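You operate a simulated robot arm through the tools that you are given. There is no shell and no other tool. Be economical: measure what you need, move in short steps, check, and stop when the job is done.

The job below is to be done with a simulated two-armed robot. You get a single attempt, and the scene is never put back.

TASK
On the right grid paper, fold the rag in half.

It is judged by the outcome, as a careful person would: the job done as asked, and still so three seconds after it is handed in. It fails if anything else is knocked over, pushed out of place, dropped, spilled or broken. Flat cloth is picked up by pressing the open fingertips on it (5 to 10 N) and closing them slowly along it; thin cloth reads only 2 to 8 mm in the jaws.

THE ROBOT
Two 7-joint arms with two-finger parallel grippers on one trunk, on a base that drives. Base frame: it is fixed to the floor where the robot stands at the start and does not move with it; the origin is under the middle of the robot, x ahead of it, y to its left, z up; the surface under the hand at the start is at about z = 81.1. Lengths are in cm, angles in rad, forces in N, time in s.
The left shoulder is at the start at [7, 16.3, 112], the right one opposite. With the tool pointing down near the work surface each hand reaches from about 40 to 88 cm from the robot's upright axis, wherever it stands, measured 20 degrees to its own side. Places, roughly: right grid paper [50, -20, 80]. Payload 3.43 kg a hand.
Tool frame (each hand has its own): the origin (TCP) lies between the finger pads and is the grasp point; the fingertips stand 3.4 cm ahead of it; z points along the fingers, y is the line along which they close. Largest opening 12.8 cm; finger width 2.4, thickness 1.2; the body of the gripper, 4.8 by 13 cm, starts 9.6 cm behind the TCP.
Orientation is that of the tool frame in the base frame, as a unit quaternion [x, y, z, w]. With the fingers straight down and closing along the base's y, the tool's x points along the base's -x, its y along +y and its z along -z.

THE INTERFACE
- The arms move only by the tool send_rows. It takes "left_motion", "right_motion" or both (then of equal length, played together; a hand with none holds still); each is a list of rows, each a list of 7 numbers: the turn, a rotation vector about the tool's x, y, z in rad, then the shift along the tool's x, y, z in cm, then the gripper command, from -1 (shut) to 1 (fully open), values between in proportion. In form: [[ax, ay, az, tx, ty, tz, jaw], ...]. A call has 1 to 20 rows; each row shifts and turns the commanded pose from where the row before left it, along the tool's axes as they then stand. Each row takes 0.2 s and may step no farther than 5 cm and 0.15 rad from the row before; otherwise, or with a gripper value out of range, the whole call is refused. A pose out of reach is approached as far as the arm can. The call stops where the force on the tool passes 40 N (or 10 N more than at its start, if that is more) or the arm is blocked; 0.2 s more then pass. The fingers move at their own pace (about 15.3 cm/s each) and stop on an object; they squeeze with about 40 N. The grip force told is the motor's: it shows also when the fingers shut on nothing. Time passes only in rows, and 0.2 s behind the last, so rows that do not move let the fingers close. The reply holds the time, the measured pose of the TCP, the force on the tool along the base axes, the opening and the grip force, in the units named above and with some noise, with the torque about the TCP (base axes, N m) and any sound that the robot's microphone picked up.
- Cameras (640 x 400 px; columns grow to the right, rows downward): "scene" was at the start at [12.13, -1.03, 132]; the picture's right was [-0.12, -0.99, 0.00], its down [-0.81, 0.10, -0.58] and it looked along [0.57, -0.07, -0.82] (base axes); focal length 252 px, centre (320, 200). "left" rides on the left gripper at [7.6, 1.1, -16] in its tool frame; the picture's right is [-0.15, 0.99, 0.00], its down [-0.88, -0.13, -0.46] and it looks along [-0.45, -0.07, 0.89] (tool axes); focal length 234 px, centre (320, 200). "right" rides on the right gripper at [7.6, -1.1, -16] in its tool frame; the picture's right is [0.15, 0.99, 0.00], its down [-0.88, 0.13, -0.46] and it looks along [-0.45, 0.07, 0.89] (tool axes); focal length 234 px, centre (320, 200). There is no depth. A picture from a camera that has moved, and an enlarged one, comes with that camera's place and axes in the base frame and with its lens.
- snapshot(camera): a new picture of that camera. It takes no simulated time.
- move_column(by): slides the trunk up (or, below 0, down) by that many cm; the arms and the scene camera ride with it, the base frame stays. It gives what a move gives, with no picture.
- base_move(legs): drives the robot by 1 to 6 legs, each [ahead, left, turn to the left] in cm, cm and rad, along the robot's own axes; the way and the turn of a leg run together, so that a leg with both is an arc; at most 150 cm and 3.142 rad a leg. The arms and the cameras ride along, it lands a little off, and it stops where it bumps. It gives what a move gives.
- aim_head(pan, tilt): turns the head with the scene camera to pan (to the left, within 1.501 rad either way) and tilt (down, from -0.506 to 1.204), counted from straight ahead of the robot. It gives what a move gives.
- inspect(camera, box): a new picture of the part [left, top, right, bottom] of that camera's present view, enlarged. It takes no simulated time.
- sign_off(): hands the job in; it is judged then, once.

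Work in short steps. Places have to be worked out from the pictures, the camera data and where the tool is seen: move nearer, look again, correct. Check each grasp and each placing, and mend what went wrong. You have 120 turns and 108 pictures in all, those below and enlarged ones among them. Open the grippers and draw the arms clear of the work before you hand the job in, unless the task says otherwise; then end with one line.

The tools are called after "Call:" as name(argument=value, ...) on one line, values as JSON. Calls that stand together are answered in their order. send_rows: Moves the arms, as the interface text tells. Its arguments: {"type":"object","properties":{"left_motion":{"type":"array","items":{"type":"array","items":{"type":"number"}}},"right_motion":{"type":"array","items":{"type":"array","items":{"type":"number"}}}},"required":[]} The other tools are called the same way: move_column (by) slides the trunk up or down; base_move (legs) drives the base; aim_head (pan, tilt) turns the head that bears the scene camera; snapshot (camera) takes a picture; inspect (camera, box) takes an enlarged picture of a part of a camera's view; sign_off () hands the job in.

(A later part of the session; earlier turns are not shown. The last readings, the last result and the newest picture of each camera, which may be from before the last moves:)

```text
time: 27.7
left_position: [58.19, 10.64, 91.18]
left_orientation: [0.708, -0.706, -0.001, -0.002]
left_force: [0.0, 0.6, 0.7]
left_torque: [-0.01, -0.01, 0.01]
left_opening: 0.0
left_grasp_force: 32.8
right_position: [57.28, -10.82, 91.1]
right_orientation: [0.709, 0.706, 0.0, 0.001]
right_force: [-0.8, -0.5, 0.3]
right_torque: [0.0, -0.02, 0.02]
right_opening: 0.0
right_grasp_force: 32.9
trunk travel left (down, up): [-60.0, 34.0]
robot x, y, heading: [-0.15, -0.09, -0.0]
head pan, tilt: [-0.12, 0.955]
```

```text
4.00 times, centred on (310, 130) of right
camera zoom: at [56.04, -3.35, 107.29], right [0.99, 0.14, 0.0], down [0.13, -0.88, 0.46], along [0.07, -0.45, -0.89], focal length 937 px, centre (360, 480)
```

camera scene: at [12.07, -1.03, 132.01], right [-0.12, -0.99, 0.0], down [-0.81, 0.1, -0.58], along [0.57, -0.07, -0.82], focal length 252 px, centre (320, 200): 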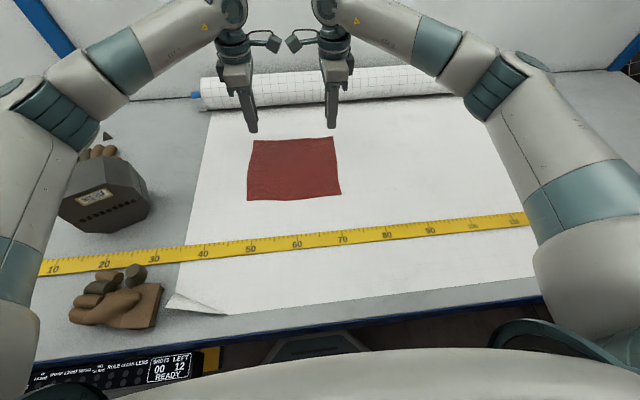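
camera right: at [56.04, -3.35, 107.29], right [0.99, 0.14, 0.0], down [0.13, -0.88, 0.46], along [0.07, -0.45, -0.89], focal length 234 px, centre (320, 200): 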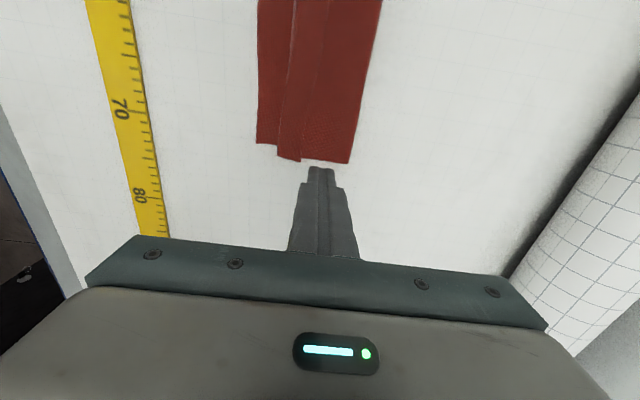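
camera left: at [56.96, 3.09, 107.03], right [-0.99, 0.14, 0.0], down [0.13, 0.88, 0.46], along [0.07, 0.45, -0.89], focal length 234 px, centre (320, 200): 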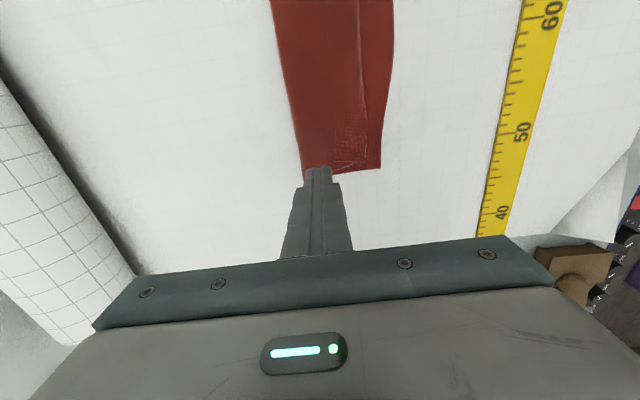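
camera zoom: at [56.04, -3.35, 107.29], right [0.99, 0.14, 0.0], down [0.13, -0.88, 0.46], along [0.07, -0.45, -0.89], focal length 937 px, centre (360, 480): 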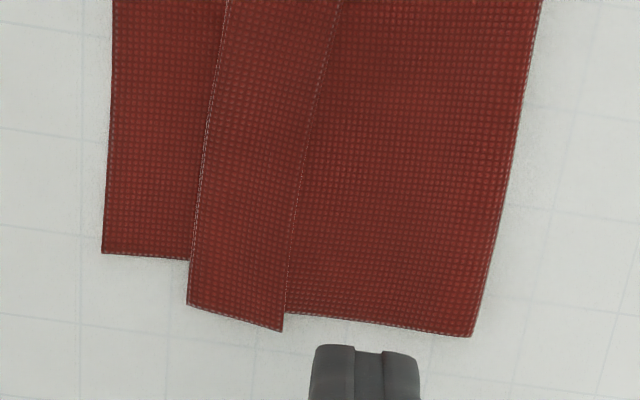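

The strip's free edge lies at x≈56.7 on the left and 55.2 on the right, and its crease at about 53. I move over the free edge and descend to just above contact.

Call:
send_rows(left_motion=[[0, 0, 0, 0, 1.1, 1.5, -1], [0, 0, 0, 0, 1.1, 1.5, -1], [0, 0, 0, 0, 0, 1.5, -1], [0, 0, 0, 0, 0, 1.3, -1], [0, 0, 0, 0, 0, 0, -1]], right_motion=[[0, 0, 0, 0, -1.25, 1.5, -1], [0, 0, 0, 0, -1.25, 1.5, -1], [0, 0, 0, 0, 0, 1.5, -1], [0, 0, 0, 0, 0, 1.2, -1], [0, 0, 0, 0, 0, 0, -1]])

Call:
inspect(camera="left", box=[240, 80, 400, 180])

Call:
inspect(camera="right", box=[240, 80, 400, 180])

```text
time: 28.9
left_position: [56.08, 10.76, 85.19]
left_orientation: [0.707, -0.707, -0.001, -0.002]
left_force: [-0.3, -0.1, -0.5]
left_torque: [0.01, 0.0, 0.0]
left_opening: 0.01
left_grasp_force: 32.7
right_position: [54.75, -10.93, 85.45]
right_orientation: [0.708, 0.706, 0.001, 0.001]
right_force: [0.2, -0.1, -0.7]
right_torque: [-0.02, 0.0, 0.05]
right_opening: 0.02
right_grasp_force: 32.9
trunk travel left (down, up): [-60.0, 34.0]
robot x, y, heading: [0.19, -0.08, 0.005]
head pan, tilt: [-0.12, 0.955]
```

```text
4.00 times, centred on (320, 130) of left
camera zoom: at [54.79, 3.12, 101.12], right [-0.99, 0.14, 0.0], down [0.13, 0.88, 0.46], along [0.07, 0.45, -0.89], focal length 937 px, centre (320, 480)
```

zoom: 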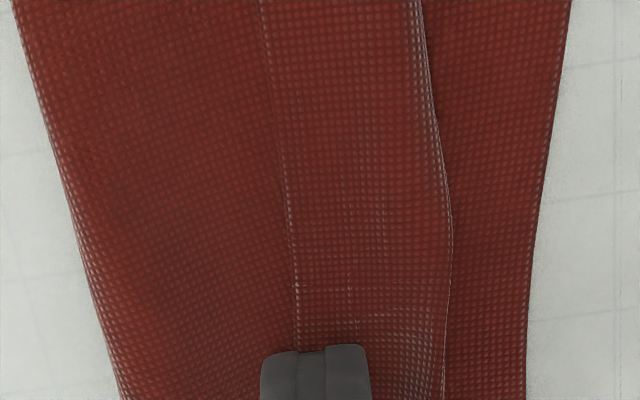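

```text
4.00 times, centred on (320, 130) of right
camera zoom: at [53.57, -3.38, 101.63], right [0.99, 0.14, 0.0], down [0.13, -0.88, 0.46], along [0.07, -0.45, -0.89], focal length 937 px, centre (320, 480)
```

zoom: 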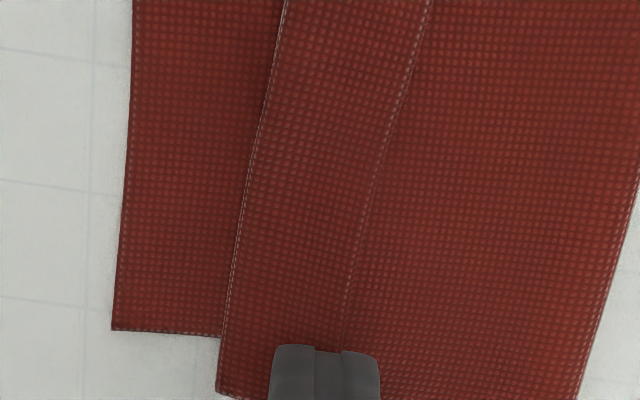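

Both fingertips straddle the free edge. I lower in tiny steps to light contact.

Call:
send_rows(left_motion=[[0, 0, 0, 0, 0, 0.12, -1], [0, 0, 0, 0, 0, 0.1, -1], [0, 0, 0, 0, 0, 0, -1]], right_motion=[[0, 0, 0, 0, 0, 0.25, -1], [0, 0, 0, 0, 0, 0.2, -1], [0, 0, 0, 0, 0, 0, -1]])

```text
time: 29.7
left_position: [56.02, 10.77, 85.1]
left_orientation: [0.707, -0.707, -0.001, -0.002]
left_force: [0.4, 0.0, -0.8]
left_torque: [0.02, 0.02, -0.03]
left_opening: 0.0
left_grasp_force: 33.3
right_position: [54.59, -10.98, 85.0]
right_orientation: [0.708, 0.706, -0.001, 0.001]
right_force: [0.3, -0.2, 0.2]
right_torque: [0.01, 0.02, 0.01]
right_opening: 0.0
right_grasp_force: 32.9
trunk travel left (down, up): [-60.0, 34.0]
robot x, y, heading: [-0.19, 0.05, -0.003]
head pan, tilt: [-0.12, 0.955]
```

Call:
send_rows(left_motion=[[0, 0, 0, 0, 0, 0.12, -1], [0, 0, 0, 0, 0, 0.12, -1], [0, 0, 0, 0, 0, 0, -1]], right_motion=[[0, 0, 0, 0, 0, 0.1, -1], [0, 0, 0, 0, 0, 0.08, -1], [0, 0, 0, 0, 0, 0, -1]])

```text
time: 30.5
left_position: [55.97, 10.72, 84.91]
left_orientation: [0.708, -0.706, 0.0, -0.002]
left_force: [-1.3, -0.5, 1.2]
left_torque: [0.01, 0.03, 0.01]
left_opening: 0.01
left_grasp_force: 33.2
right_position: [54.68, -10.94, 85.06]
right_orientation: [0.708, 0.706, -0.001, 0.001]
right_force: [0.2, 0.5, 0.7]
right_torque: [0.03, -0.02, 0.04]
right_opening: 0.01
right_grasp_force: 33.0
trunk travel left (down, up): [-60.0, 34.0]
robot x, y, heading: [0.33, 0.05, 0.001]
head pan, tilt: [-0.12, 0.955]
```

Contact is just beginning. I press a bit more and sweep slowly towards the near edge.

Call:
send_rows(left_motion=[[0, 0, 0, 0, 0, 0.12, -1], [0, 0, 0, 0, 0.3, 0, -1], [0, 0, 0, 0, 0.3, 0, -1], [0, 0, 0, 0, 0.3, 0, -1], [0, 0, 0, 0, 0.3, 0, -1], [0, 0, 0, 0, 0.3, 0, -1], [0, 0, 0, 0, 0, 0, -1]], right_motion=[[0, 0, 0, 0, 0, 0.2, -1], [0, 0, 0, 0, -0.3, 0, -1], [0, 0, 0, 0, -0.3, 0, -1], [0, 0, 0, 0, -0.3, 0, -1], [0, 0, 0, 0, -0.3, 0, -1], [0, 0, 0, 0, -0.3, 0, -1], [0, 0, 0, 0, 0, 0, -1]])

Call:
inspect(camera="left", box=[240, 80, 400, 180])

Call:
inspect(camera="right", box=[240, 80, 400, 180])

```text
time: 32.1
left_position: [54.33, 10.83, 84.71]
left_orientation: [0.707, -0.707, 0.001, -0.003]
left_force: [1.8, 0.6, 6.5]
left_torque: [0.0, -0.01, 0.0]
left_opening: 0.0
left_grasp_force: 32.7
right_position: [53.18, -10.92, 84.79]
right_orientation: [0.709, 0.705, -0.001, 0.001]
right_force: [0.9, -1.7, 11.3]
right_torque: [0.08, -0.06, -0.03]
right_opening: 0.0
right_grasp_force: 33.1
trunk travel left (down, up): [-60.0, 34.0]
robot x, y, heading: [-0.0, -0.17, 0.001]
head pan, tilt: [-0.12, 0.955]
```

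```text
4.00 times, centred on (320, 130) of left
camera zoom: at [53.14, 3.12, 100.67], right [-0.99, 0.14, 0.0], down [0.13, 0.88, 0.46], along [0.07, 0.45, -0.89], focal length 937 px, centre (320, 480)
```

zoom: 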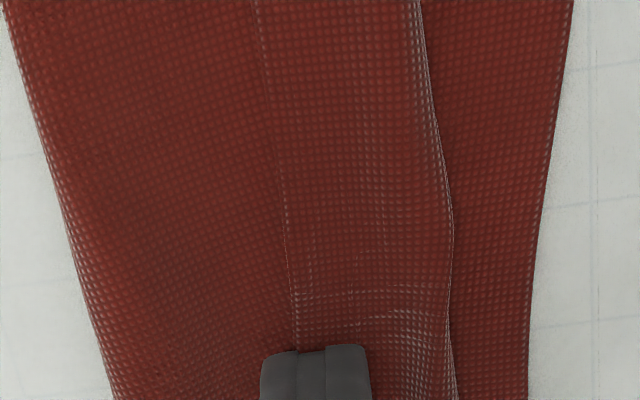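

```text
4.00 times, centred on (320, 130) of right
camera zoom: at [51.97, -3.35, 100.89], right [0.99, 0.14, 0.0], down [0.13, -0.88, 0.46], along [0.07, -0.45, -0.89], focal length 937 px, centre (320, 480)
```

zoom: 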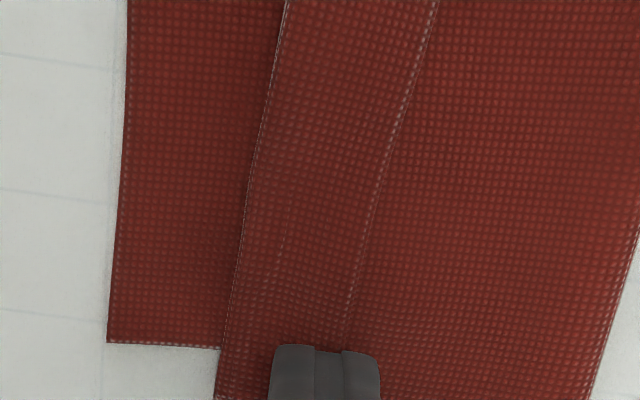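

The drag moved the whole stack, because the paper is more slippery than cloth on cloth. Instead I'll pinch just the strip's top layer. I lift a little, open 1.2 cm and recentre on the strip.

Call:
send_rows(left_motion=[[0, 0, 0, 0, 0, -0.5, -1], [0, 0, 0, 0, 0.4, 0, -0.81], [0, 0, 0, 0, 0.43, 0, -0.81], [0, 0, 0, 0, 0, 0, -0.81]], right_motion=[[0, 0, 0, 0, 0, -0.5, -1], [0, 0, 0, 0, -0.3, 0, -0.81], [0, 0, 0, 0, -0.3, 0, -0.81], [0, 0, 0, 0, 0, 0, -0.81]])

Call:
inspect(camera="left", box=[240, 80, 400, 180])

Call:
inspect(camera="right", box=[240, 80, 400, 180])

```text
time: 33.1
left_position: [53.69, 10.74, 85.2]
left_orientation: [0.708, -0.706, -0.001, -0.002]
left_force: [0.1, -0.5, -0.5]
left_torque: [0.0, 0.02, 0.0]
left_opening: 1.23
left_grasp_force: 0.2
right_position: [52.66, -10.88, 85.11]
right_orientation: [0.708, 0.706, -0.001, 0.0]
right_force: [1.1, 0.7, 0.4]
right_torque: [-0.01, 0.01, -0.01]
right_opening: 1.21
right_grasp_force: 0.0
trunk travel left (down, up): [-60.0, 34.0]
robot x, y, heading: [0.23, -0.12, -0.0]
head pan, tilt: [-0.12, 0.955]
```

```text
4.00 times, centred on (320, 130) of left
camera zoom: at [52.42, 3.08, 101.1], right [-0.99, 0.14, 0.0], down [0.13, 0.88, 0.46], along [0.07, 0.45, -0.89], focal length 937 px, centre (320, 480)
```

zoom: 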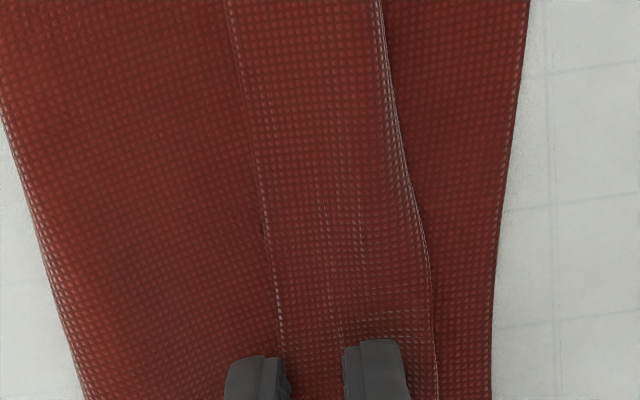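

```text
4.00 times, centred on (320, 130) of right
camera zoom: at [51.45, -3.36, 101.29], right [0.99, 0.14, 0.0], down [0.13, -0.88, 0.46], along [0.07, -0.45, -0.89], focal length 937 px, centre (320, 480)
```

zoom: 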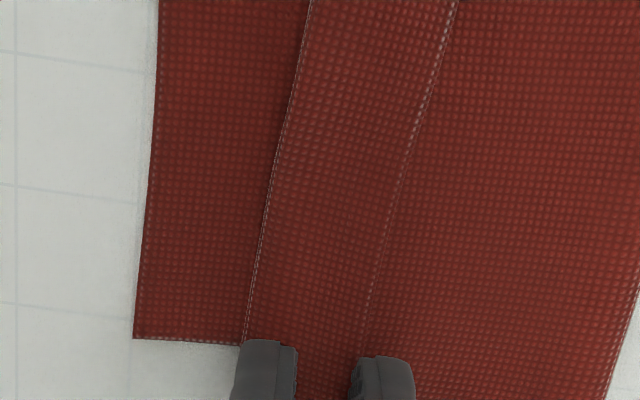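

The outer fingers sit mostly off the free edge. I shift a little nearer, narrow the jaws to 0.9 cm, and press down.

Call:
send_rows(left_motion=[[0, 0, 0, 0, 0.45, 0, -0.86], [0, 0, 0, 0, 0, 0.25, -0.86], [0, 0, 0, 0, 0, 0.15, -0.86], [0, 0, 0, 0, 0, 0.05, -0.86], [0, 0, 0, 0, 0, 0, -0.86]], right_motion=[[0, 0, 0, 0, -0.3, 0, -0.86], [0, 0, 0, 0, 0, 0.2, -0.86], [0, 0, 0, 0, 0, 0.1, -0.86], [0, 0, 0, 0, 0, 0.02, -0.86], [0, 0, 0, 0, 0, 0, -0.86]])

```text
time: 34.3
left_position: [53.15, 10.76, 84.84]
left_orientation: [0.708, -0.706, 0.0, -0.003]
left_force: [0.3, 0.9, 7.0]
left_torque: [0.03, 0.01, 0.0]
left_opening: 0.9
left_grasp_force: 0.0
right_position: [52.34, -10.94, 84.88]
right_orientation: [0.708, 0.706, 0.0, 0.001]
right_force: [-0.2, -0.8, 1.2]
right_torque: [0.0, -0.01, 0.01]
right_opening: 0.88
right_grasp_force: 0.0
trunk travel left (down, up): [-60.0, 34.0]
robot x, y, heading: [0.26, -0.03, 0.004]
head pan, tilt: [-0.12, 0.955]
```

The left is at 7 N. The right needs a bit more, then I close both slowly.

Call:
send_rows(left_motion=[[0, 0, 0, 0, 0, 0, -0.86], [0, 0, 0, 0, 0, 0, -0.86], [0, 0, 0, 0, 0, 0, -0.88], [0, 0, 0, 0, 0, 0, -0.9], [0, 0, 0, 0, 0, 0, -0.92], [0, 0, 0, 0, 0, 0, -0.94], [0, 0, 0, 0, 0, 0, -0.96], [0, 0, 0, 0, 0, 0, -0.98], [0, 0, 0, 0, 0, 0, -1], [0, 0, 0, 0, 0, 0, -1]], right_motion=[[0, 0, 0, 0, 0, 0.12, -0.86], [0, 0, 0, 0, 0, 0, -0.86], [0, 0, 0, 0, 0, 0, -0.88], [0, 0, 0, 0, 0, 0, -0.9], [0, 0, 0, 0, 0, 0, -0.92], [0, 0, 0, 0, 0, 0, -0.94], [0, 0, 0, 0, 0, 0, -0.96], [0, 0, 0, 0, 0, 0, -0.98], [0, 0, 0, 0, 0, 0, -1], [0, 0, 0, 0, 0, 0, -1]])

Call:
inspect(camera="left", box=[240, 80, 400, 180])

Call:
inspect(camera="right", box=[240, 80, 400, 180])

```text
time: 36.5
left_position: [53.15, 10.66, 84.83]
left_orientation: [0.708, -0.706, 0.001, -0.003]
left_force: [-0.8, -0.2, 7.6]
left_torque: [0.0, 0.02, 0.0]
left_opening: 0.0
left_grasp_force: 32.2
right_position: [52.35, -10.91, 84.82]
right_orientation: [0.709, 0.706, 0.001, 0.001]
right_force: [-0.2, -0.7, 4.2]
right_torque: [0.01, 0.0, 0.01]
right_opening: 0.0
right_grasp_force: 33.0
trunk travel left (down, up): [-60.0, 34.0]
robot x, y, heading: [0.02, 0.18, 0.003]
head pan, tilt: [-0.12, 0.955]
```

```text
4.00 times, centred on (320, 130) of left
camera zoom: at [51.88, 3.09, 100.68], right [-0.99, 0.14, 0.0], down [0.13, 0.88, 0.46], along [0.07, 0.45, -0.89], focal length 937 px, centre (320, 480)
```

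zoom: 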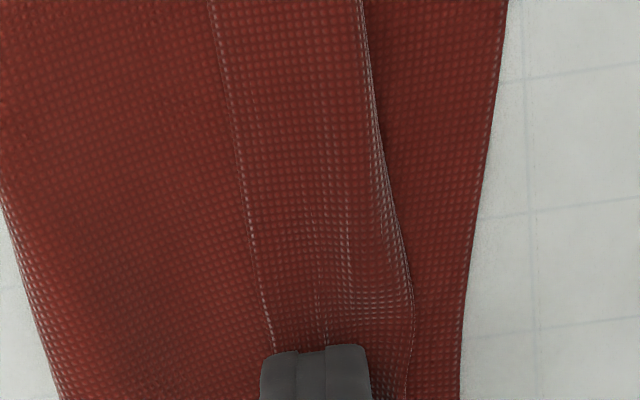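

```text
4.00 times, centred on (320, 130) of right
camera zoom: at [51.07, -3.35, 100.92], right [0.99, 0.14, 0.0], down [0.13, -0.88, 0.46], along [0.07, -0.45, -0.89], focal length 937 px, centre (320, 480)
```

zoom: 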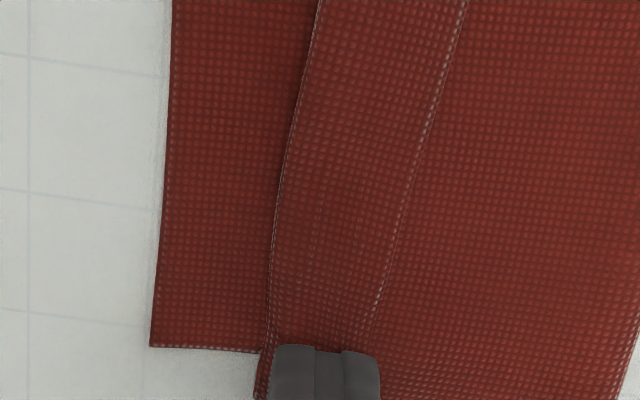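

Nothing was caught, as the strip is too narrow. New idea: pinch the flap's upper layer behind the strip (x≈56.5), lift so the strip drops open under gravity, then lay the flap back out. I raise and reposition.

Call:
send_rows(left_motion=[[0, 0, 0, 0, 0, -1.5, -1], [0, 0, 0, 0, -1.65, 0, -0.66], [0, 0, 0, 0, -1.65, 0, -0.66], [0, 0, 0, 0, 0, 0.8, -0.66], [0, 0, 0, 0, 0, 0, -0.66]], right_motion=[[0, 0, 0, 0, 0, -1.5, -1], [0, 0, 0, 0, 1.95, 0, -0.66], [0, 0, 0, 0, 1.95, 0, -0.66], [0, 0, 0, 0, 0, 0.8, -0.66], [0, 0, 0, 0, 0, 0, -0.66]])

Call:
inspect(camera="left", box=[240, 80, 400, 180])

Call:
inspect(camera="right", box=[240, 80, 400, 180])

```text
time: 37.7
left_position: [56.53, 10.74, 85.53]
left_orientation: [0.708, -0.707, 0.0, -0.001]
left_force: [0.7, 0.7, 0.5]
left_torque: [0.0, -0.01, 0.03]
left_opening: 2.17
left_grasp_force: 0.0
right_position: [56.36, -10.97, 85.43]
right_orientation: [0.709, 0.706, 0.0, 0.001]
right_force: [-0.4, 0.1, -0.2]
right_torque: [0.01, 0.02, 0.01]
right_opening: 2.14
right_grasp_force: 0.1
trunk travel left (down, up): [-60.0, 34.0]
robot x, y, heading: [-0.07, -0.14, -0.002]
head pan, tilt: [-0.12, 0.955]
```

```text
4.00 times, centred on (320, 130) of left
camera zoom: at [55.3, 3.12, 101.34], right [-0.99, 0.14, 0.0], down [0.13, 0.88, 0.46], along [0.07, 0.45, -0.89], focal length 937 px, centre (320, 480)
```

zoom: 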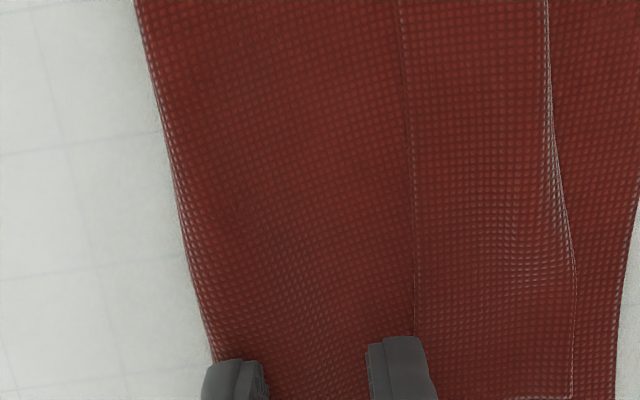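

```text
4.00 times, centred on (320, 130) of right
camera zoom: at [55.08, -3.41, 101.55], right [0.99, 0.14, 0.0], down [0.13, -0.88, 0.46], along [0.07, -0.45, -0.89], focal length 937 px, centre (320, 480)
```

zoom: 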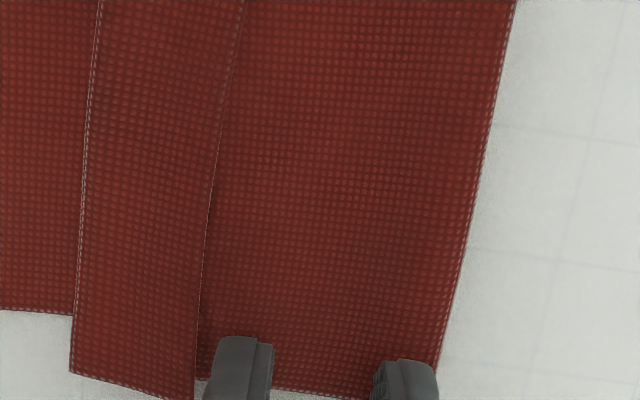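

The position is good on the right; on the left I narrow the jaws slightly. I press down.

Call:
send_rows(left_motion=[[0, 0, 0, 0, 0, 0.3, -0.7], [0, 0, 0, 0, 0, 0.25, -0.7], [0, 0, 0, 0, 0, 0.15, -0.7], [0, 0, 0, 0, 0, 0, -0.7]], right_motion=[[0, 0, 0, 0, 0, 0.3, -0.66], [0, 0, 0, 0, 0, 0.2, -0.66], [0, 0, 0, 0, 0, 0.1, -0.66], [0, 0, 0, 0, 0, 0, -0.66]])

```text
time: 38.7
left_position: [56.53, 10.78, 84.83]
left_orientation: [0.707, -0.707, -0.001, -0.001]
left_force: [0.1, 0.1, 2.7]
left_torque: [0.02, 0.08, -0.01]
left_opening: 1.93
left_grasp_force: 0.4
right_position: [56.18, -11.02, 84.86]
right_orientation: [0.708, 0.706, -0.001, 0.001]
right_force: [1.0, 0.9, 0.5]
right_torque: [0.02, -0.03, -0.01]
right_opening: 2.18
right_grasp_force: 0.1
trunk travel left (down, up): [-60.0, 34.0]
robot x, y, heading: [-0.13, -0.22, 0.003]
head pan, tilt: [-0.12, 0.955]
```

I press slightly more (left +0.07, right +0.15), then close slowly.

Call:
send_rows(left_motion=[[0, 0, 0, 0, 0, 0.07, -0.7], [0, 0, 0, 0, 0, 0, -0.7], [0, 0, 0, 0, 0, 0, -0.73], [0, 0, 0, 0, 0, 0, -0.76], [0, 0, 0, 0, 0, 0, -0.79], [0, 0, 0, 0, 0, 0, -0.82], [0, 0, 0, 0, 0, 0, -0.85], [0, 0, 0, 0, 0, 0, -0.88], [0, 0, 0, 0, 0, 0, -0.91], [0, 0, 0, 0, 0, 0, -0.94], [0, 0, 0, 0, 0, 0, -0.97], [0, 0, 0, 0, 0, 0, -1], [0, 0, 0, 0, 0, 0, -1]], right_motion=[[0, 0, 0, 0, 0, 0.15, -0.66], [0, 0, 0, 0, 0, 0.03, -0.66], [0, 0, 0, 0, 0, 0, -0.7], [0, 0, 0, 0, 0, 0, -0.73], [0, 0, 0, 0, 0, 0, -0.76], [0, 0, 0, 0, 0, 0, -0.79], [0, 0, 0, 0, 0, 0, -0.82], [0, 0, 0, 0, 0, 0, -0.85], [0, 0, 0, 0, 0, 0, -0.88], [0, 0, 0, 0, 0, 0, -0.92], [0, 0, 0, 0, 0, 0, -0.96], [0, 0, 0, 0, 0, 0, -1], [0, 0, 0, 0, 0, 0, -1]])

Call:
inspect(camera="left", box=[240, 80, 400, 180])

Call:
inspect(camera="right", box=[240, 80, 400, 180])

```text
time: 41.5
left_position: [56.45, 10.79, 84.82]
left_orientation: [0.707, -0.707, 0.0, -0.002]
left_force: [-0.6, -1.2, 4.8]
left_torque: [0.02, 0.04, 0.01]
left_opening: 0.22
left_grasp_force: 36.7
right_position: [56.2, -11.02, 84.79]
right_orientation: [0.708, 0.706, 0.0, 0.001]
right_force: [0.2, -0.7, 5.8]
right_torque: [0.03, -0.02, 0.0]
right_opening: 0.2
right_grasp_force: 36.6
trunk travel left (down, up): [-60.0, 34.0]
robot x, y, heading: [0.17, 0.22, 0.001]
head pan, tilt: [-0.12, 0.955]
```

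```text
4.00 times, centred on (320, 130) of left
camera zoom: at [55.21, 3.1, 100.65], right [-0.99, 0.14, 0.0], down [0.13, 0.88, 0.46], along [0.07, 0.45, -0.89], focal length 937 px, centre (320, 480)
```

zoom: 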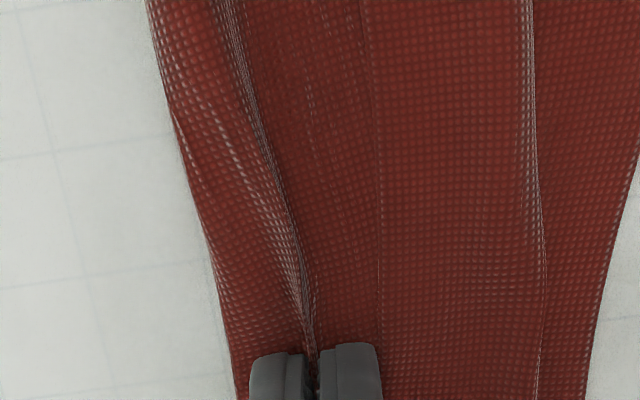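

```text
4.00 times, centred on (320, 130) of right
camera zoom: at [55.0, -3.4, 100.85], right [0.99, 0.14, 0.0], down [0.13, -0.88, 0.46], along [0.07, -0.45, -0.89], focal length 937 px, centre (320, 480)
```

zoom: 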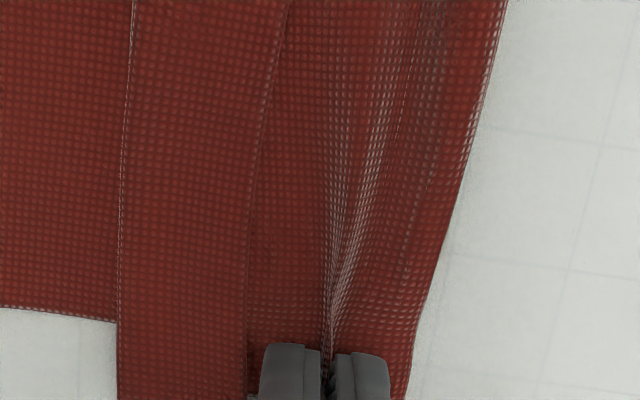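

Both have a single layer at 2 mm. I lift 8 cm slowly so the strip can fall open.

Call:
send_rows(left_motion=[[0, 0, 0, 0, 0, -0.8, -1], [0, 0, 0, 0, 0, -0.8, -1], [0, 0, 0, 0, 0, -0.8, -1], [0, 0, 0, 0, 0, -0.8, -1], [0, 0, 0, 0, 0, -0.8, -1], [0, 0, 0, 0, 0, -0.8, -1], [0, 0, 0, 0, 0, -0.8, -1], [0, 0, 0, 0, 0, -0.8, -1], [0, 0, 0, 0, 0, 0, -1]], right_motion=[[0, 0, 0, 0, 0, -0.8, -1], [0, 0, 0, 0, 0, -0.8, -1], [0, 0, 0, 0, 0, -0.8, -1], [0, 0, 0, 0, 0, -0.8, -1], [0, 0, 0, 0, 0, -0.8, -1], [0, 0, 0, 0, 0, -0.8, -1], [0, 0, 0, 0, 0, -0.8, -1], [0, 0, 0, 0, 0, -0.8, -1], [0, 0, 0, 0, 0, 0, -1]])

Call:
snapshot(camera="left")

Call:
inspect(camera="scene", box=[200, 100, 400, 225])

```text
time: 43.5
left_position: [56.48, 10.63, 91.1]
left_orientation: [0.708, -0.706, 0.0, -0.002]
left_force: [-0.8, 0.3, -0.7]
left_torque: [-0.01, 0.01, -0.01]
left_opening: 0.2
left_grasp_force: 36.7
right_position: [56.16, -11.04, 91.17]
right_orientation: [0.708, 0.706, -0.001, 0.001]
right_force: [-0.2, 0.8, 0.0]
right_torque: [0.0, 0.0, -0.01]
right_opening: 0.2
right_grasp_force: 36.6
trunk travel left (down, up): [-60.0, 34.0]
robot x, y, heading: [-0.18, -0.42, -0.001]
head pan, tilt: [-0.12, 0.955]
```

```text
62 pictures are left
camera left: at [55.26, 3.09, 107.0], right [-0.99, 0.14, 0.0], down [0.13, 0.88, 0.46], along [0.07, 0.45, -0.89], focal length 234 px, centre (320, 200)
```

left: 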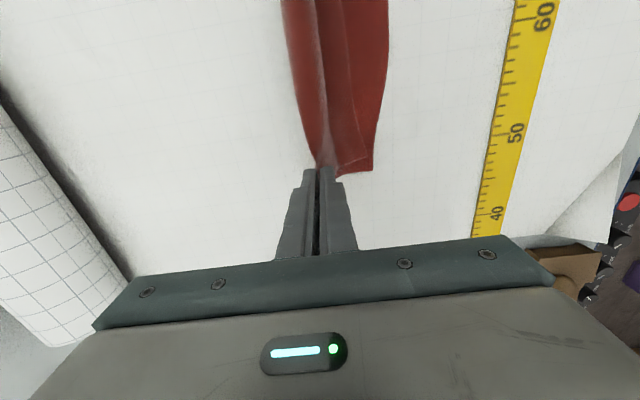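

```text
3.20 times, centred on (300, 162) of scene
camera zoom: at [12.14, -1.03, 132.0], right [-0.12, -0.99, 0.0], down [-0.81, 0.1, -0.58], along [0.57, -0.07, -0.82], focal length 808 px, centre (384, 320)
```

zoom: 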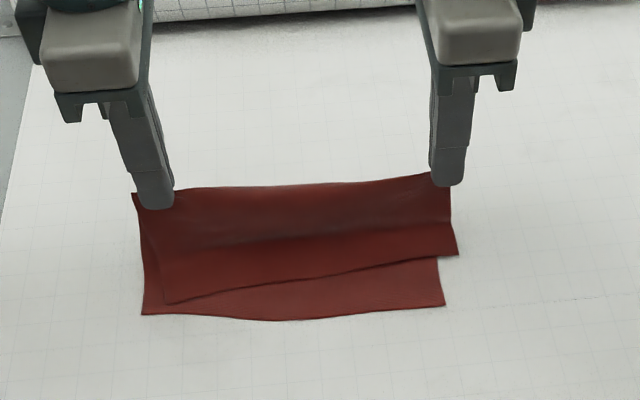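

The strip has dropped open. The flap is skewed about 1.5 cm to the right relative to the bottom layer. I raise a little more, shift both hands 1.6 cm left, and look.

Call:
send_rows(left_motion=[[0, 0, 0, 0, 0, -0.7, -1], [0, 0, 0, 0, 0, -0.7, -1], [0, 0, 0, -0.4, 0, 0, -1], [0, 0, 0, -0.4, 0, 0, -1], [0, 0, 0, -0.4, 0, 0, -1], [0, 0, 0, -0.4, 0, 0, -1], [0, 0, 0, 0, 0, 0, -1]], right_motion=[[0, 0, 0, 0, 0, -0.7, -1], [0, 0, 0, 0, 0, -0.7, -1], [0, 0, 0, 0.4, 0, 0, -1], [0, 0, 0, 0.4, 0, 0, -1], [0, 0, 0, 0.4, 0, 0, -1], [0, 0, 0, 0.4, 0, 0, -1], [0, 0, 0, 0, 0, 0, -1]])

Call:
inspect(camera="scene", box=[200, 100, 400, 225])

Call:
snapshot(camera="right")

```text
time: 45.1
left_position: [56.41, 12.34, 92.49]
left_orientation: [0.708, -0.706, 0.0, -0.002]
left_force: [-0.3, -0.9, 0.4]
left_torque: [0.0, 0.01, 0.01]
left_opening: 0.19
left_grasp_force: 36.8
right_position: [56.24, -9.32, 92.53]
right_orientation: [0.709, 0.706, 0.0, 0.001]
right_force: [0.5, 0.2, -1.4]
right_torque: [0.0, 0.01, 0.02]
right_opening: 0.19
right_grasp_force: 36.8
trunk travel left (down, up): [-60.0, 34.0]
robot x, y, heading: [0.12, 0.25, -0.003]
head pan, tilt: [-0.12, 0.955]
```

```text
3.20 times, centred on (300, 162) of scene
camera zoom: at [12.13, -1.06, 132.0], right [-0.12, -0.99, 0.0], down [-0.81, 0.1, -0.58], along [0.57, -0.07, -0.82], focal length 808 px, centre (384, 320)
```

zoom: 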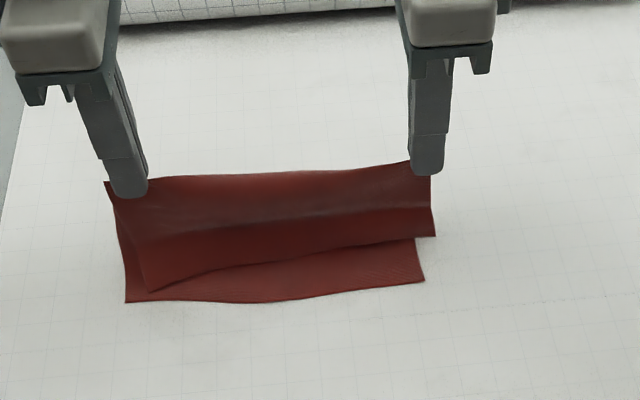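

```text
59 pictures are left
camera right: at [55.03, -1.77, 108.59], right [0.99, 0.14, 0.0], down [0.13, -0.88, 0.46], along [0.07, -0.45, -0.89], focal length 234 px, centre (320, 200)
```

right: 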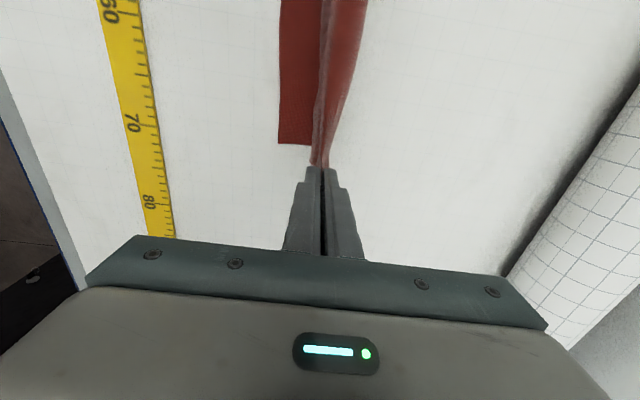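

The bottom layer came along, so the y shift didn't help: the skew comes from the fold line not being parallel to the near edge. The right end of the flap is short, so I move the right hand 2 cm nearer while lowering both partway.

Call:
send_rows(left_motion=[[0, 0, 0, 0, 0, 0.6, -1], [0, 0, 0, 0, 0, 0.6, -1], [0, 0, 0, 0, 0, 0.6, -1], [0, 0, 0, 0, 0, 0.6, -1], [0, 0, 0, 0, 0, 0.6, -1], [0, 0, 0, 0, 0, 0.6, -1], [0, 0, 0, 0, 0, 0.6, -1], [0, 0, 0, 0, 0, 0, -1]], right_motion=[[0, 0, 0, 0, -0.3, 0.6, -1], [0, 0, 0, 0, -0.3, 0.6, -1], [0, 0, 0, 0, -0.3, 0.6, -1], [0, 0, 0, 0, -0.3, 0.6, -1], [0, 0, 0, 0, -0.3, 0.6, -1], [0, 0, 0, 0, -0.3, 0.6, -1], [0, 0, 0, 0, -0.2, 0.6, -1], [0, 0, 0, 0, 0, 0, -1]])

Call:
inspect(camera="scene", box=[200, 100, 400, 225])

Call:
snapshot(camera="left")

Call:
snapshot(camera="right")

```text
time: 46.9
left_position: [56.51, 12.39, 88.25]
left_orientation: [0.708, -0.706, -0.001, -0.001]
left_force: [-0.3, 0.4, 0.5]
left_torque: [-0.03, 0.0, -0.01]
left_opening: 0.21
left_grasp_force: 37.3
right_position: [54.17, -9.34, 88.34]
right_orientation: [0.708, 0.706, -0.001, 0.001]
right_force: [-0.1, 1.1, 0.2]
right_torque: [0.03, 0.0, 0.01]
right_opening: 0.17
right_grasp_force: 36.8
trunk travel left (down, up): [-60.0, 34.0]
robot x, y, heading: [0.21, 0.21, -0.002]
head pan, tilt: [-0.12, 0.955]
```

```text
3.20 times, centred on (300, 162) of scene
camera zoom: at [12.12, -1.03, 132.01], right [-0.12, -0.99, 0.0], down [-0.81, 0.1, -0.58], along [0.57, -0.07, -0.82], focal length 808 px, centre (384, 320)
```

zoom: 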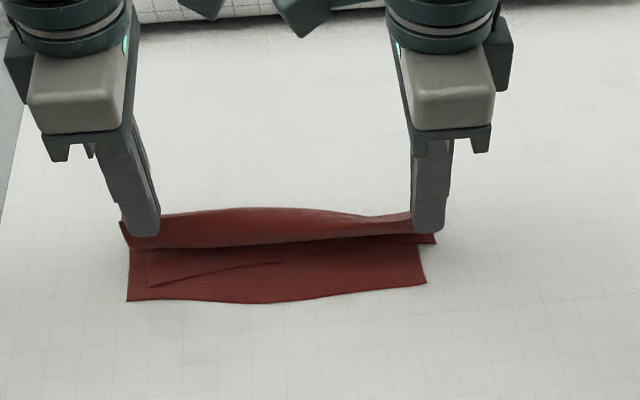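

```text
57 pictures are left
camera left: at [55.22, 4.73, 104.18], right [-0.99, 0.14, 0.0], down [0.13, 0.88, 0.46], along [0.07, 0.45, -0.89], focal length 234 px, centre (320, 200)
```

left: 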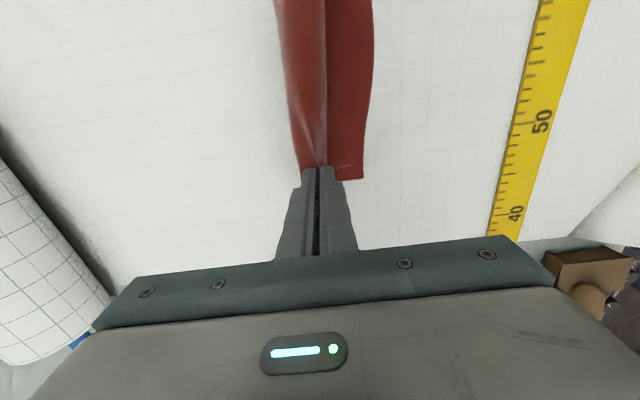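

```text
56 pictures are left
camera right: at [53.02, -1.74, 104.37], right [0.99, 0.14, 0.0], down [0.13, -0.88, 0.46], along [0.07, -0.45, -0.89], focal length 234 px, centre (320, 200)
```

right: 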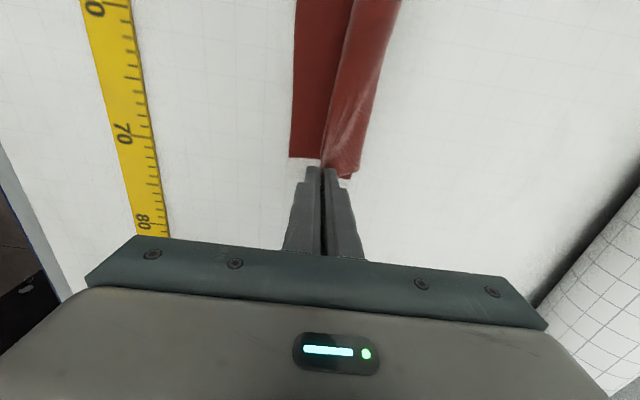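

The right end tucked under because the flap trailed. I raise until the flap hangs free, move over the near edge, and then lower on an arc away from it so the flap lays outwards.

Call:
send_rows(left_motion=[[0, 0, 0, 0, 0, -0.8, -1], [0, 0, 0, 0, 0, -0.8, -1], [0, 0, 0, 0, 0, -0.8, -1], [0, 0, 0, 0, 0, -0.8, -1], [0, 0, 0, 0, 0, -0.7, -1], [0, 0, 0, 0, 0, -0.7, -1], [0, 0, 0, 0, 0.5, 0, -1], [0, 0, 0, 0, 0.5, 0, -1], [0, 0, 0, 0, 0.5, 0, -1], [0, 0, 0, 0, 0.5, 0, -1], [0, 0, 0, 0, 0.5, 0, -1], [0, 0, 0, 0, 0.5, 0, -1], [0, 0, 0, 0, 0.5, 0, -1], [0, 0, 0, 0, 0, 0, -1], [0, 0, 0, 0, 0, 0, -1]], right_motion=[[0, 0, 0, 0, 0, -0.8, -1], [0, 0, 0, 0, 0, -0.8, -1], [0, 0, 0, 0, 0, -0.8, -1], [0, 0, 0, 0, 0, -0.8, -1], [0, 0, 0, 0, 0, -0.7, -1], [0, 0, 0, 0, 0, -0.7, -1], [0, 0, 0, 0, -0.3, 0, -1], [0, 0, 0, 0, -0.3, 0, -1], [0, 0, 0, 0, -0.3, 0, -1], [0, 0, 0, 0, -0.3, 0, -1], [0, 0, 0, 0, -0.3, 0, -1], [0, 0, 0, 0, -0.3, 0, -1], [0, 0, 0, 0, -0.3, 0, -1], [0, 0, 0, 0, 0, 0, -1], [0, 0, 0, 0, 0, 0, -1]])

Call:
inspect(camera="scene", box=[200, 100, 400, 225])

Call:
snapshot(camera="left")

Call:
snapshot(camera="right")

```text
time: 50.1
left_position: [52.91, 12.33, 92.95]
left_orientation: [0.708, -0.707, 0.0, -0.002]
left_force: [-0.3, -0.1, -0.2]
left_torque: [-0.01, 0.02, 0.0]
left_opening: 0.22
left_grasp_force: 36.8
right_position: [52.08, -9.33, 92.85]
right_orientation: [0.708, 0.706, -0.001, -0.001]
right_force: [-0.7, -0.3, 1.1]
right_torque: [-0.01, 0.0, 0.01]
right_opening: 0.21
right_grasp_force: 36.8
trunk travel left (down, up): [-60.0, 34.0]
robot x, y, heading: [-0.3, -0.17, -0.004]
head pan, tilt: [-0.12, 0.955]
```

```text
3.20 times, centred on (300, 162) of scene
camera zoom: at [12.12, -1.03, 132.0], right [-0.12, -0.99, 0.0], down [-0.81, 0.1, -0.58], along [0.57, -0.07, -0.82], focal length 808 px, centre (384, 320)
```

zoom: 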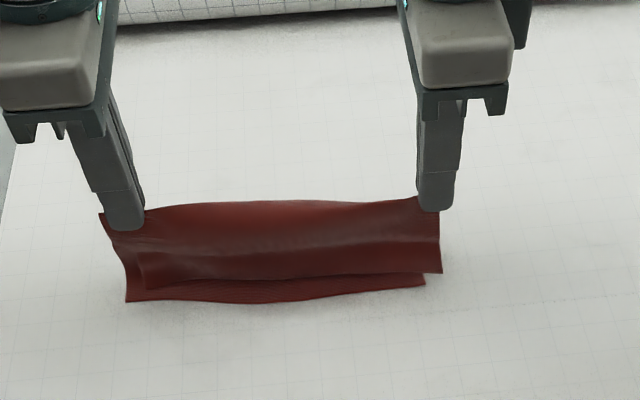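

```text
54 pictures are left
camera left: at [51.74, 4.67, 108.78], right [-0.99, 0.14, 0.0], down [0.13, 0.88, 0.46], along [0.07, 0.45, -0.89], focal length 234 px, centre (320, 200)
```

left: 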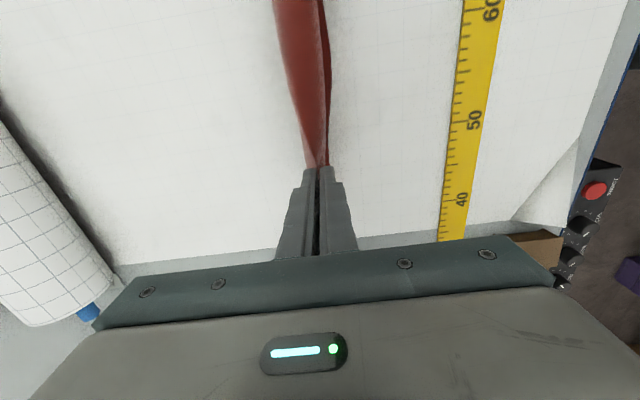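

```text
53 pictures are left
camera right: at [50.97, -1.75, 108.99], right [0.99, 0.14, 0.0], down [0.13, -0.88, 0.46], along [0.07, -0.45, -0.89], focal length 234 px, centre (320, 200)
```

right: 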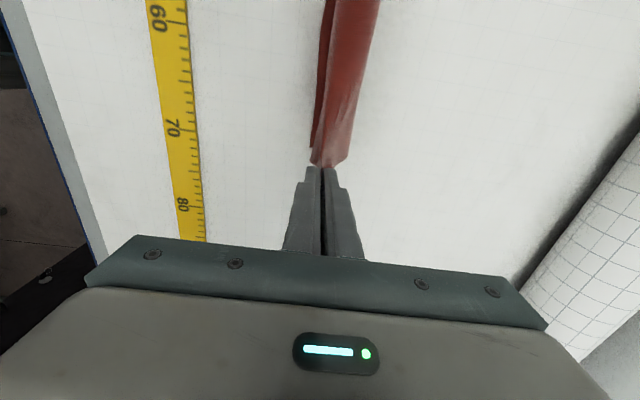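

The flap now hangs on the near side. I lower along an arc away from the near edge to lay it out.

Call:
send_rows(left_motion=[[0, 0, 0, 0, -0.55, 0.4, -1], [0, 0, 0, 0, -0.55, 0.4, -1], [0, 0, 0, 0, -0.6, 0.3, -1], [0, 0, 0, 0, -0.6, 0.3, -1], [0, 0, 0, 0, -0.6, 0.4, -1], [0, 0, 0, 0, -0.6, 0.4, -1], [0, 0, 0, 0, -0.6, 0.5, -1], [0, 0, 0, 0, -0.6, 0.5, -1], [0, 0, 0, 0, 0, 0, -1]], right_motion=[[0, 0, 0, 0, 0.55, 0.4, -1], [0, 0, 0, 0, 0.55, 0.4, -1], [0, 0, 0, 0, 0.6, 0.3, -1], [0, 0, 0, 0, 0.6, 0.3, -1], [0, 0, 0, 0, 0.6, 0.4, -1], [0, 0, 0, 0, 0.6, 0.4, -1], [0, 0, 0, 0, 0.6, 0.5, -1], [0, 0, 0, 0, 0.6, 0.5, -1], [0, 0, 0, 0, 0, 0, -1]])

Call:
inspect(camera="scene", box=[200, 100, 400, 225])

```text
time: 52.1
left_position: [57.66, 12.31, 89.78]
left_orientation: [0.708, -0.706, 0.0, -0.002]
left_force: [0.1, 0.8, 0.8]
left_torque: [0.0, 0.03, 0.02]
left_opening: 0.21
left_grasp_force: 36.7
right_position: [56.86, -9.28, 89.61]
right_orientation: [0.708, 0.706, -0.001, 0.001]
right_force: [0.1, 0.4, 0.6]
right_torque: [0.02, 0.0, 0.0]
right_opening: 0.18
right_grasp_force: 36.8
trunk travel left (down, up): [-60.0, 34.0]
robot x, y, heading: [-0.33, -0.27, -0.003]
head pan, tilt: [-0.12, 0.955]
```

```text
3.20 times, centred on (300, 162) of scene
camera zoom: at [12.1, -1.03, 132.01], right [-0.12, -0.99, 0.0], down [-0.81, 0.1, -0.58], along [0.57, -0.07, -0.82], focal length 808 px, centre (384, 320)
```

zoom: 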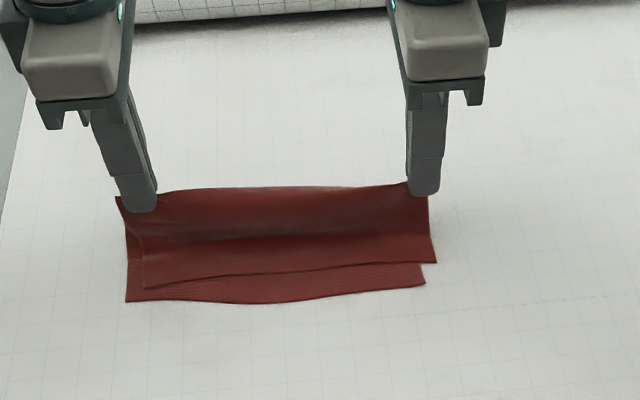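

The flap edge now lies close to the bottom edge. I continue down.

Call:
send_rows(left_motion=[[0, 0, 0, 0, -0.25, 0.55, -1], [0, 0, 0, 0, -0.25, 0.55, -1], [0, 0, 0, 0, -0.2, 0.6, -1], [0, 0, 0, 0, -0.2, 0.6, -1], [0, 0, 0, 0, -0.1, 0.6, -1], [0, 0, 0, 0, -0.1, 0.6, -1], [0, 0, 0, 0, 0, 0.4, -1], [0, 0, 0, 0, 0, 0.3, -1], [0, 0, 0, 0, 0, 0, -1]], right_motion=[[0, 0, 0, 0, 0.25, 0.55, -1], [0, 0, 0, 0, 0.25, 0.55, -1], [0, 0, 0, 0, 0.2, 0.6, -1], [0, 0, 0, 0, 0.2, 0.6, -1], [0, 0, 0, 0, 0.1, 0.6, -1], [0, 0, 0, 0, 0.1, 0.6, -1], [0, 0, 0, 0, 0, 0.4, -1], [0, 0, 0, 0, 0, 0.2, -1], [0, 0, 0, 0, 0, 0, -1]])

Call:
inspect(camera="scene", box=[200, 100, 400, 225])

Call:
snapshot(camera="left")

Call:
snapshot(camera="right")

```text
time: 54.1
left_position: [58.83, 12.3, 85.52]
left_orientation: [0.708, -0.706, 0.0, -0.001]
left_force: [0.2, -0.3, 0.8]
left_torque: [0.0, 0.0, 0.04]
left_opening: 0.22
left_grasp_force: 37.0
right_position: [57.88, -9.26, 85.6]
right_orientation: [0.709, 0.706, -0.001, 0.001]
right_force: [0.4, -1.0, 0.1]
right_torque: [0.0, 0.01, 0.01]
right_opening: 0.18
right_grasp_force: 36.0
trunk travel left (down, up): [-60.0, 34.0]
robot x, y, heading: [0.09, -0.34, -0.001]
head pan, tilt: [-0.12, 0.955]
```

```text
3.20 times, centred on (300, 162) of scene
camera zoom: at [12.12, -1.03, 132.0], right [-0.12, -0.99, 0.0], down [-0.81, 0.1, -0.58], along [0.57, -0.07, -0.82], focal length 808 px, centre (384, 320)
```

zoom: 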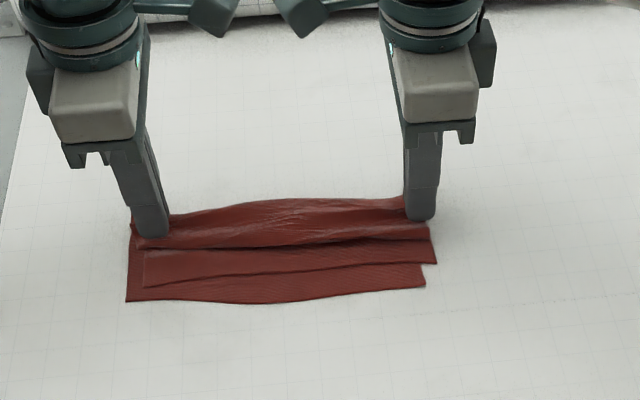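

```text
50 pictures are left
camera left: at [57.53, 4.74, 101.39], right [-0.99, 0.14, 0.0], down [0.13, 0.88, 0.46], along [0.07, 0.45, -0.89], focal length 234 px, centre (320, 200)
```

left: 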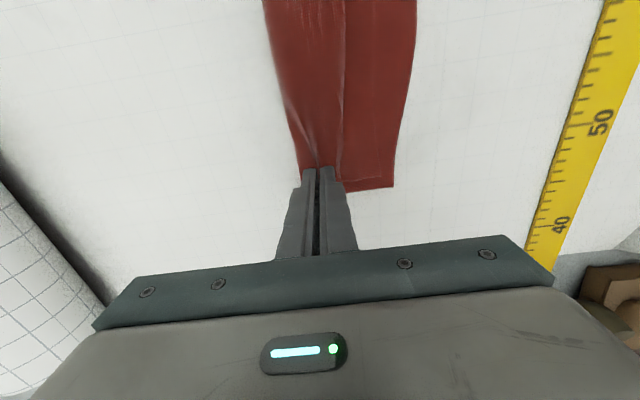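

```text
49 pictures are left
camera right: at [56.78, -1.78, 101.68], right [0.99, 0.14, 0.0], down [0.13, -0.88, 0.46], along [0.07, -0.45, -0.89], focal length 234 px, centre (320, 200)
```

right: 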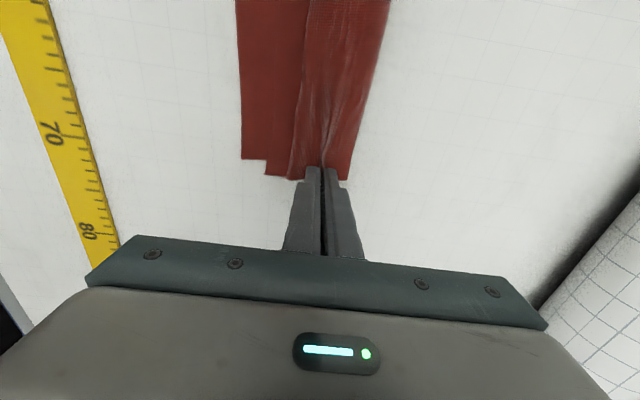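

There is slack bulging over the flap, so I draw the hands 1.6 cm away from the near edge to take it out.

Call:
send_rows(left_motion=[[0, 0, 0, 0, -0.4, -0.1, -1], [0, 0, 0, 0, -0.4, 0, -1], [0, 0, 0, 0, -0.4, 0, -1], [0, 0, 0, 0, -0.4, 0, -1], [0, 0, 0, 0, 0, 0, -1]], right_motion=[[0, 0, 0, 0, 0.4, -0.1, -1], [0, 0, 0, 0, 0.4, 0, -1], [0, 0, 0, 0, 0.4, 0, -1], [0, 0, 0, 0, 0.4, 0, -1], [0, 0, 0, 0, 0, 0, -1]])

Call:
inspect(camera="scene", box=[200, 100, 400, 225])

Call:
inspect(camera="left", box=[200, 0, 520, 200])

Call:
inspect(camera="right", box=[120, 0, 440, 200])

```text
time: 55.3
left_position: [60.33, 12.3, 85.73]
left_orientation: [0.708, -0.706, 0.0, -0.003]
left_force: [-0.2, 0.2, 0.1]
left_torque: [0.02, -0.02, 0.0]
left_opening: 0.19
left_grasp_force: 36.6
right_position: [59.52, -9.3, 85.69]
right_orientation: [0.709, 0.706, 0.0, 0.002]
right_force: [-0.2, 0.4, 0.1]
right_torque: [0.02, 0.02, 0.0]
right_opening: 0.18
right_grasp_force: 36.1
trunk travel left (down, up): [-60.0, 34.0]
robot x, y, heading: [-0.25, -0.05, -0.005]
head pan, tilt: [-0.12, 0.955]
```

```text
3.20 times, centred on (300, 162) of scene
camera zoom: at [12.12, -1.03, 132.0], right [-0.12, -0.99, 0.0], down [-0.81, 0.1, -0.58], along [0.57, -0.07, -0.82], focal length 808 px, centre (384, 320)
```

zoom: 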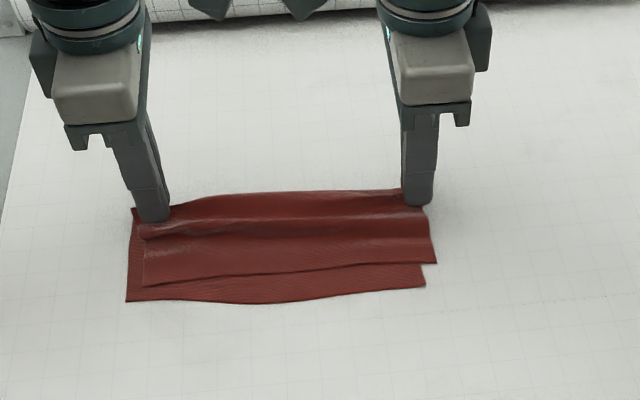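

```text
2.00 times, centred on (360, 100) of left
camera zoom: at [59.14, 4.73, 101.49], right [-0.99, 0.14, 0.0], down [0.13, 0.88, 0.46], along [0.07, 0.45, -0.89], focal length 468 px, centre (240, 400)
```

zoom: 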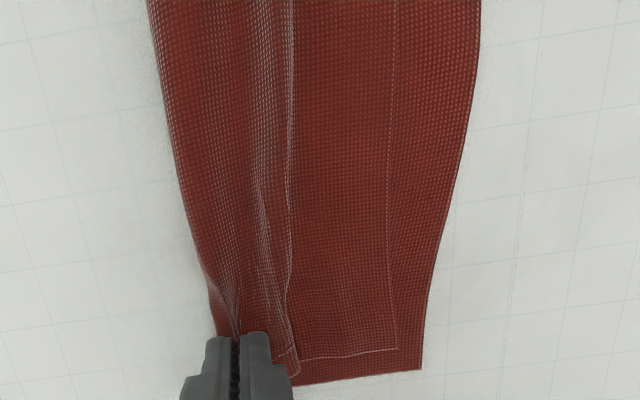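

```text
2.00 times, centred on (280, 100) of right
camera zoom: at [58.34, -1.77, 101.8], right [0.99, 0.14, 0.0], down [0.13, -0.88, 0.46], along [0.07, -0.45, -0.89], focal length 468 px, centre (400, 400)
```

zoom: 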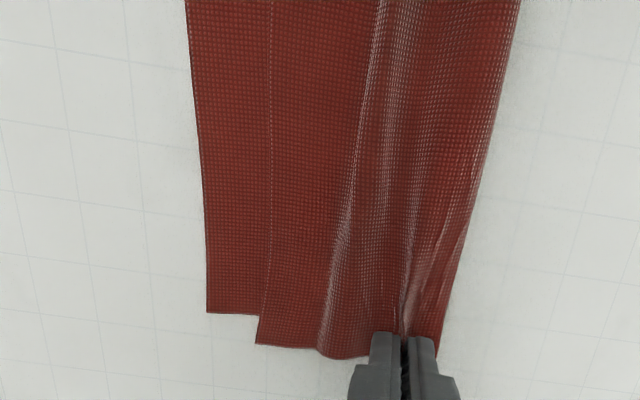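

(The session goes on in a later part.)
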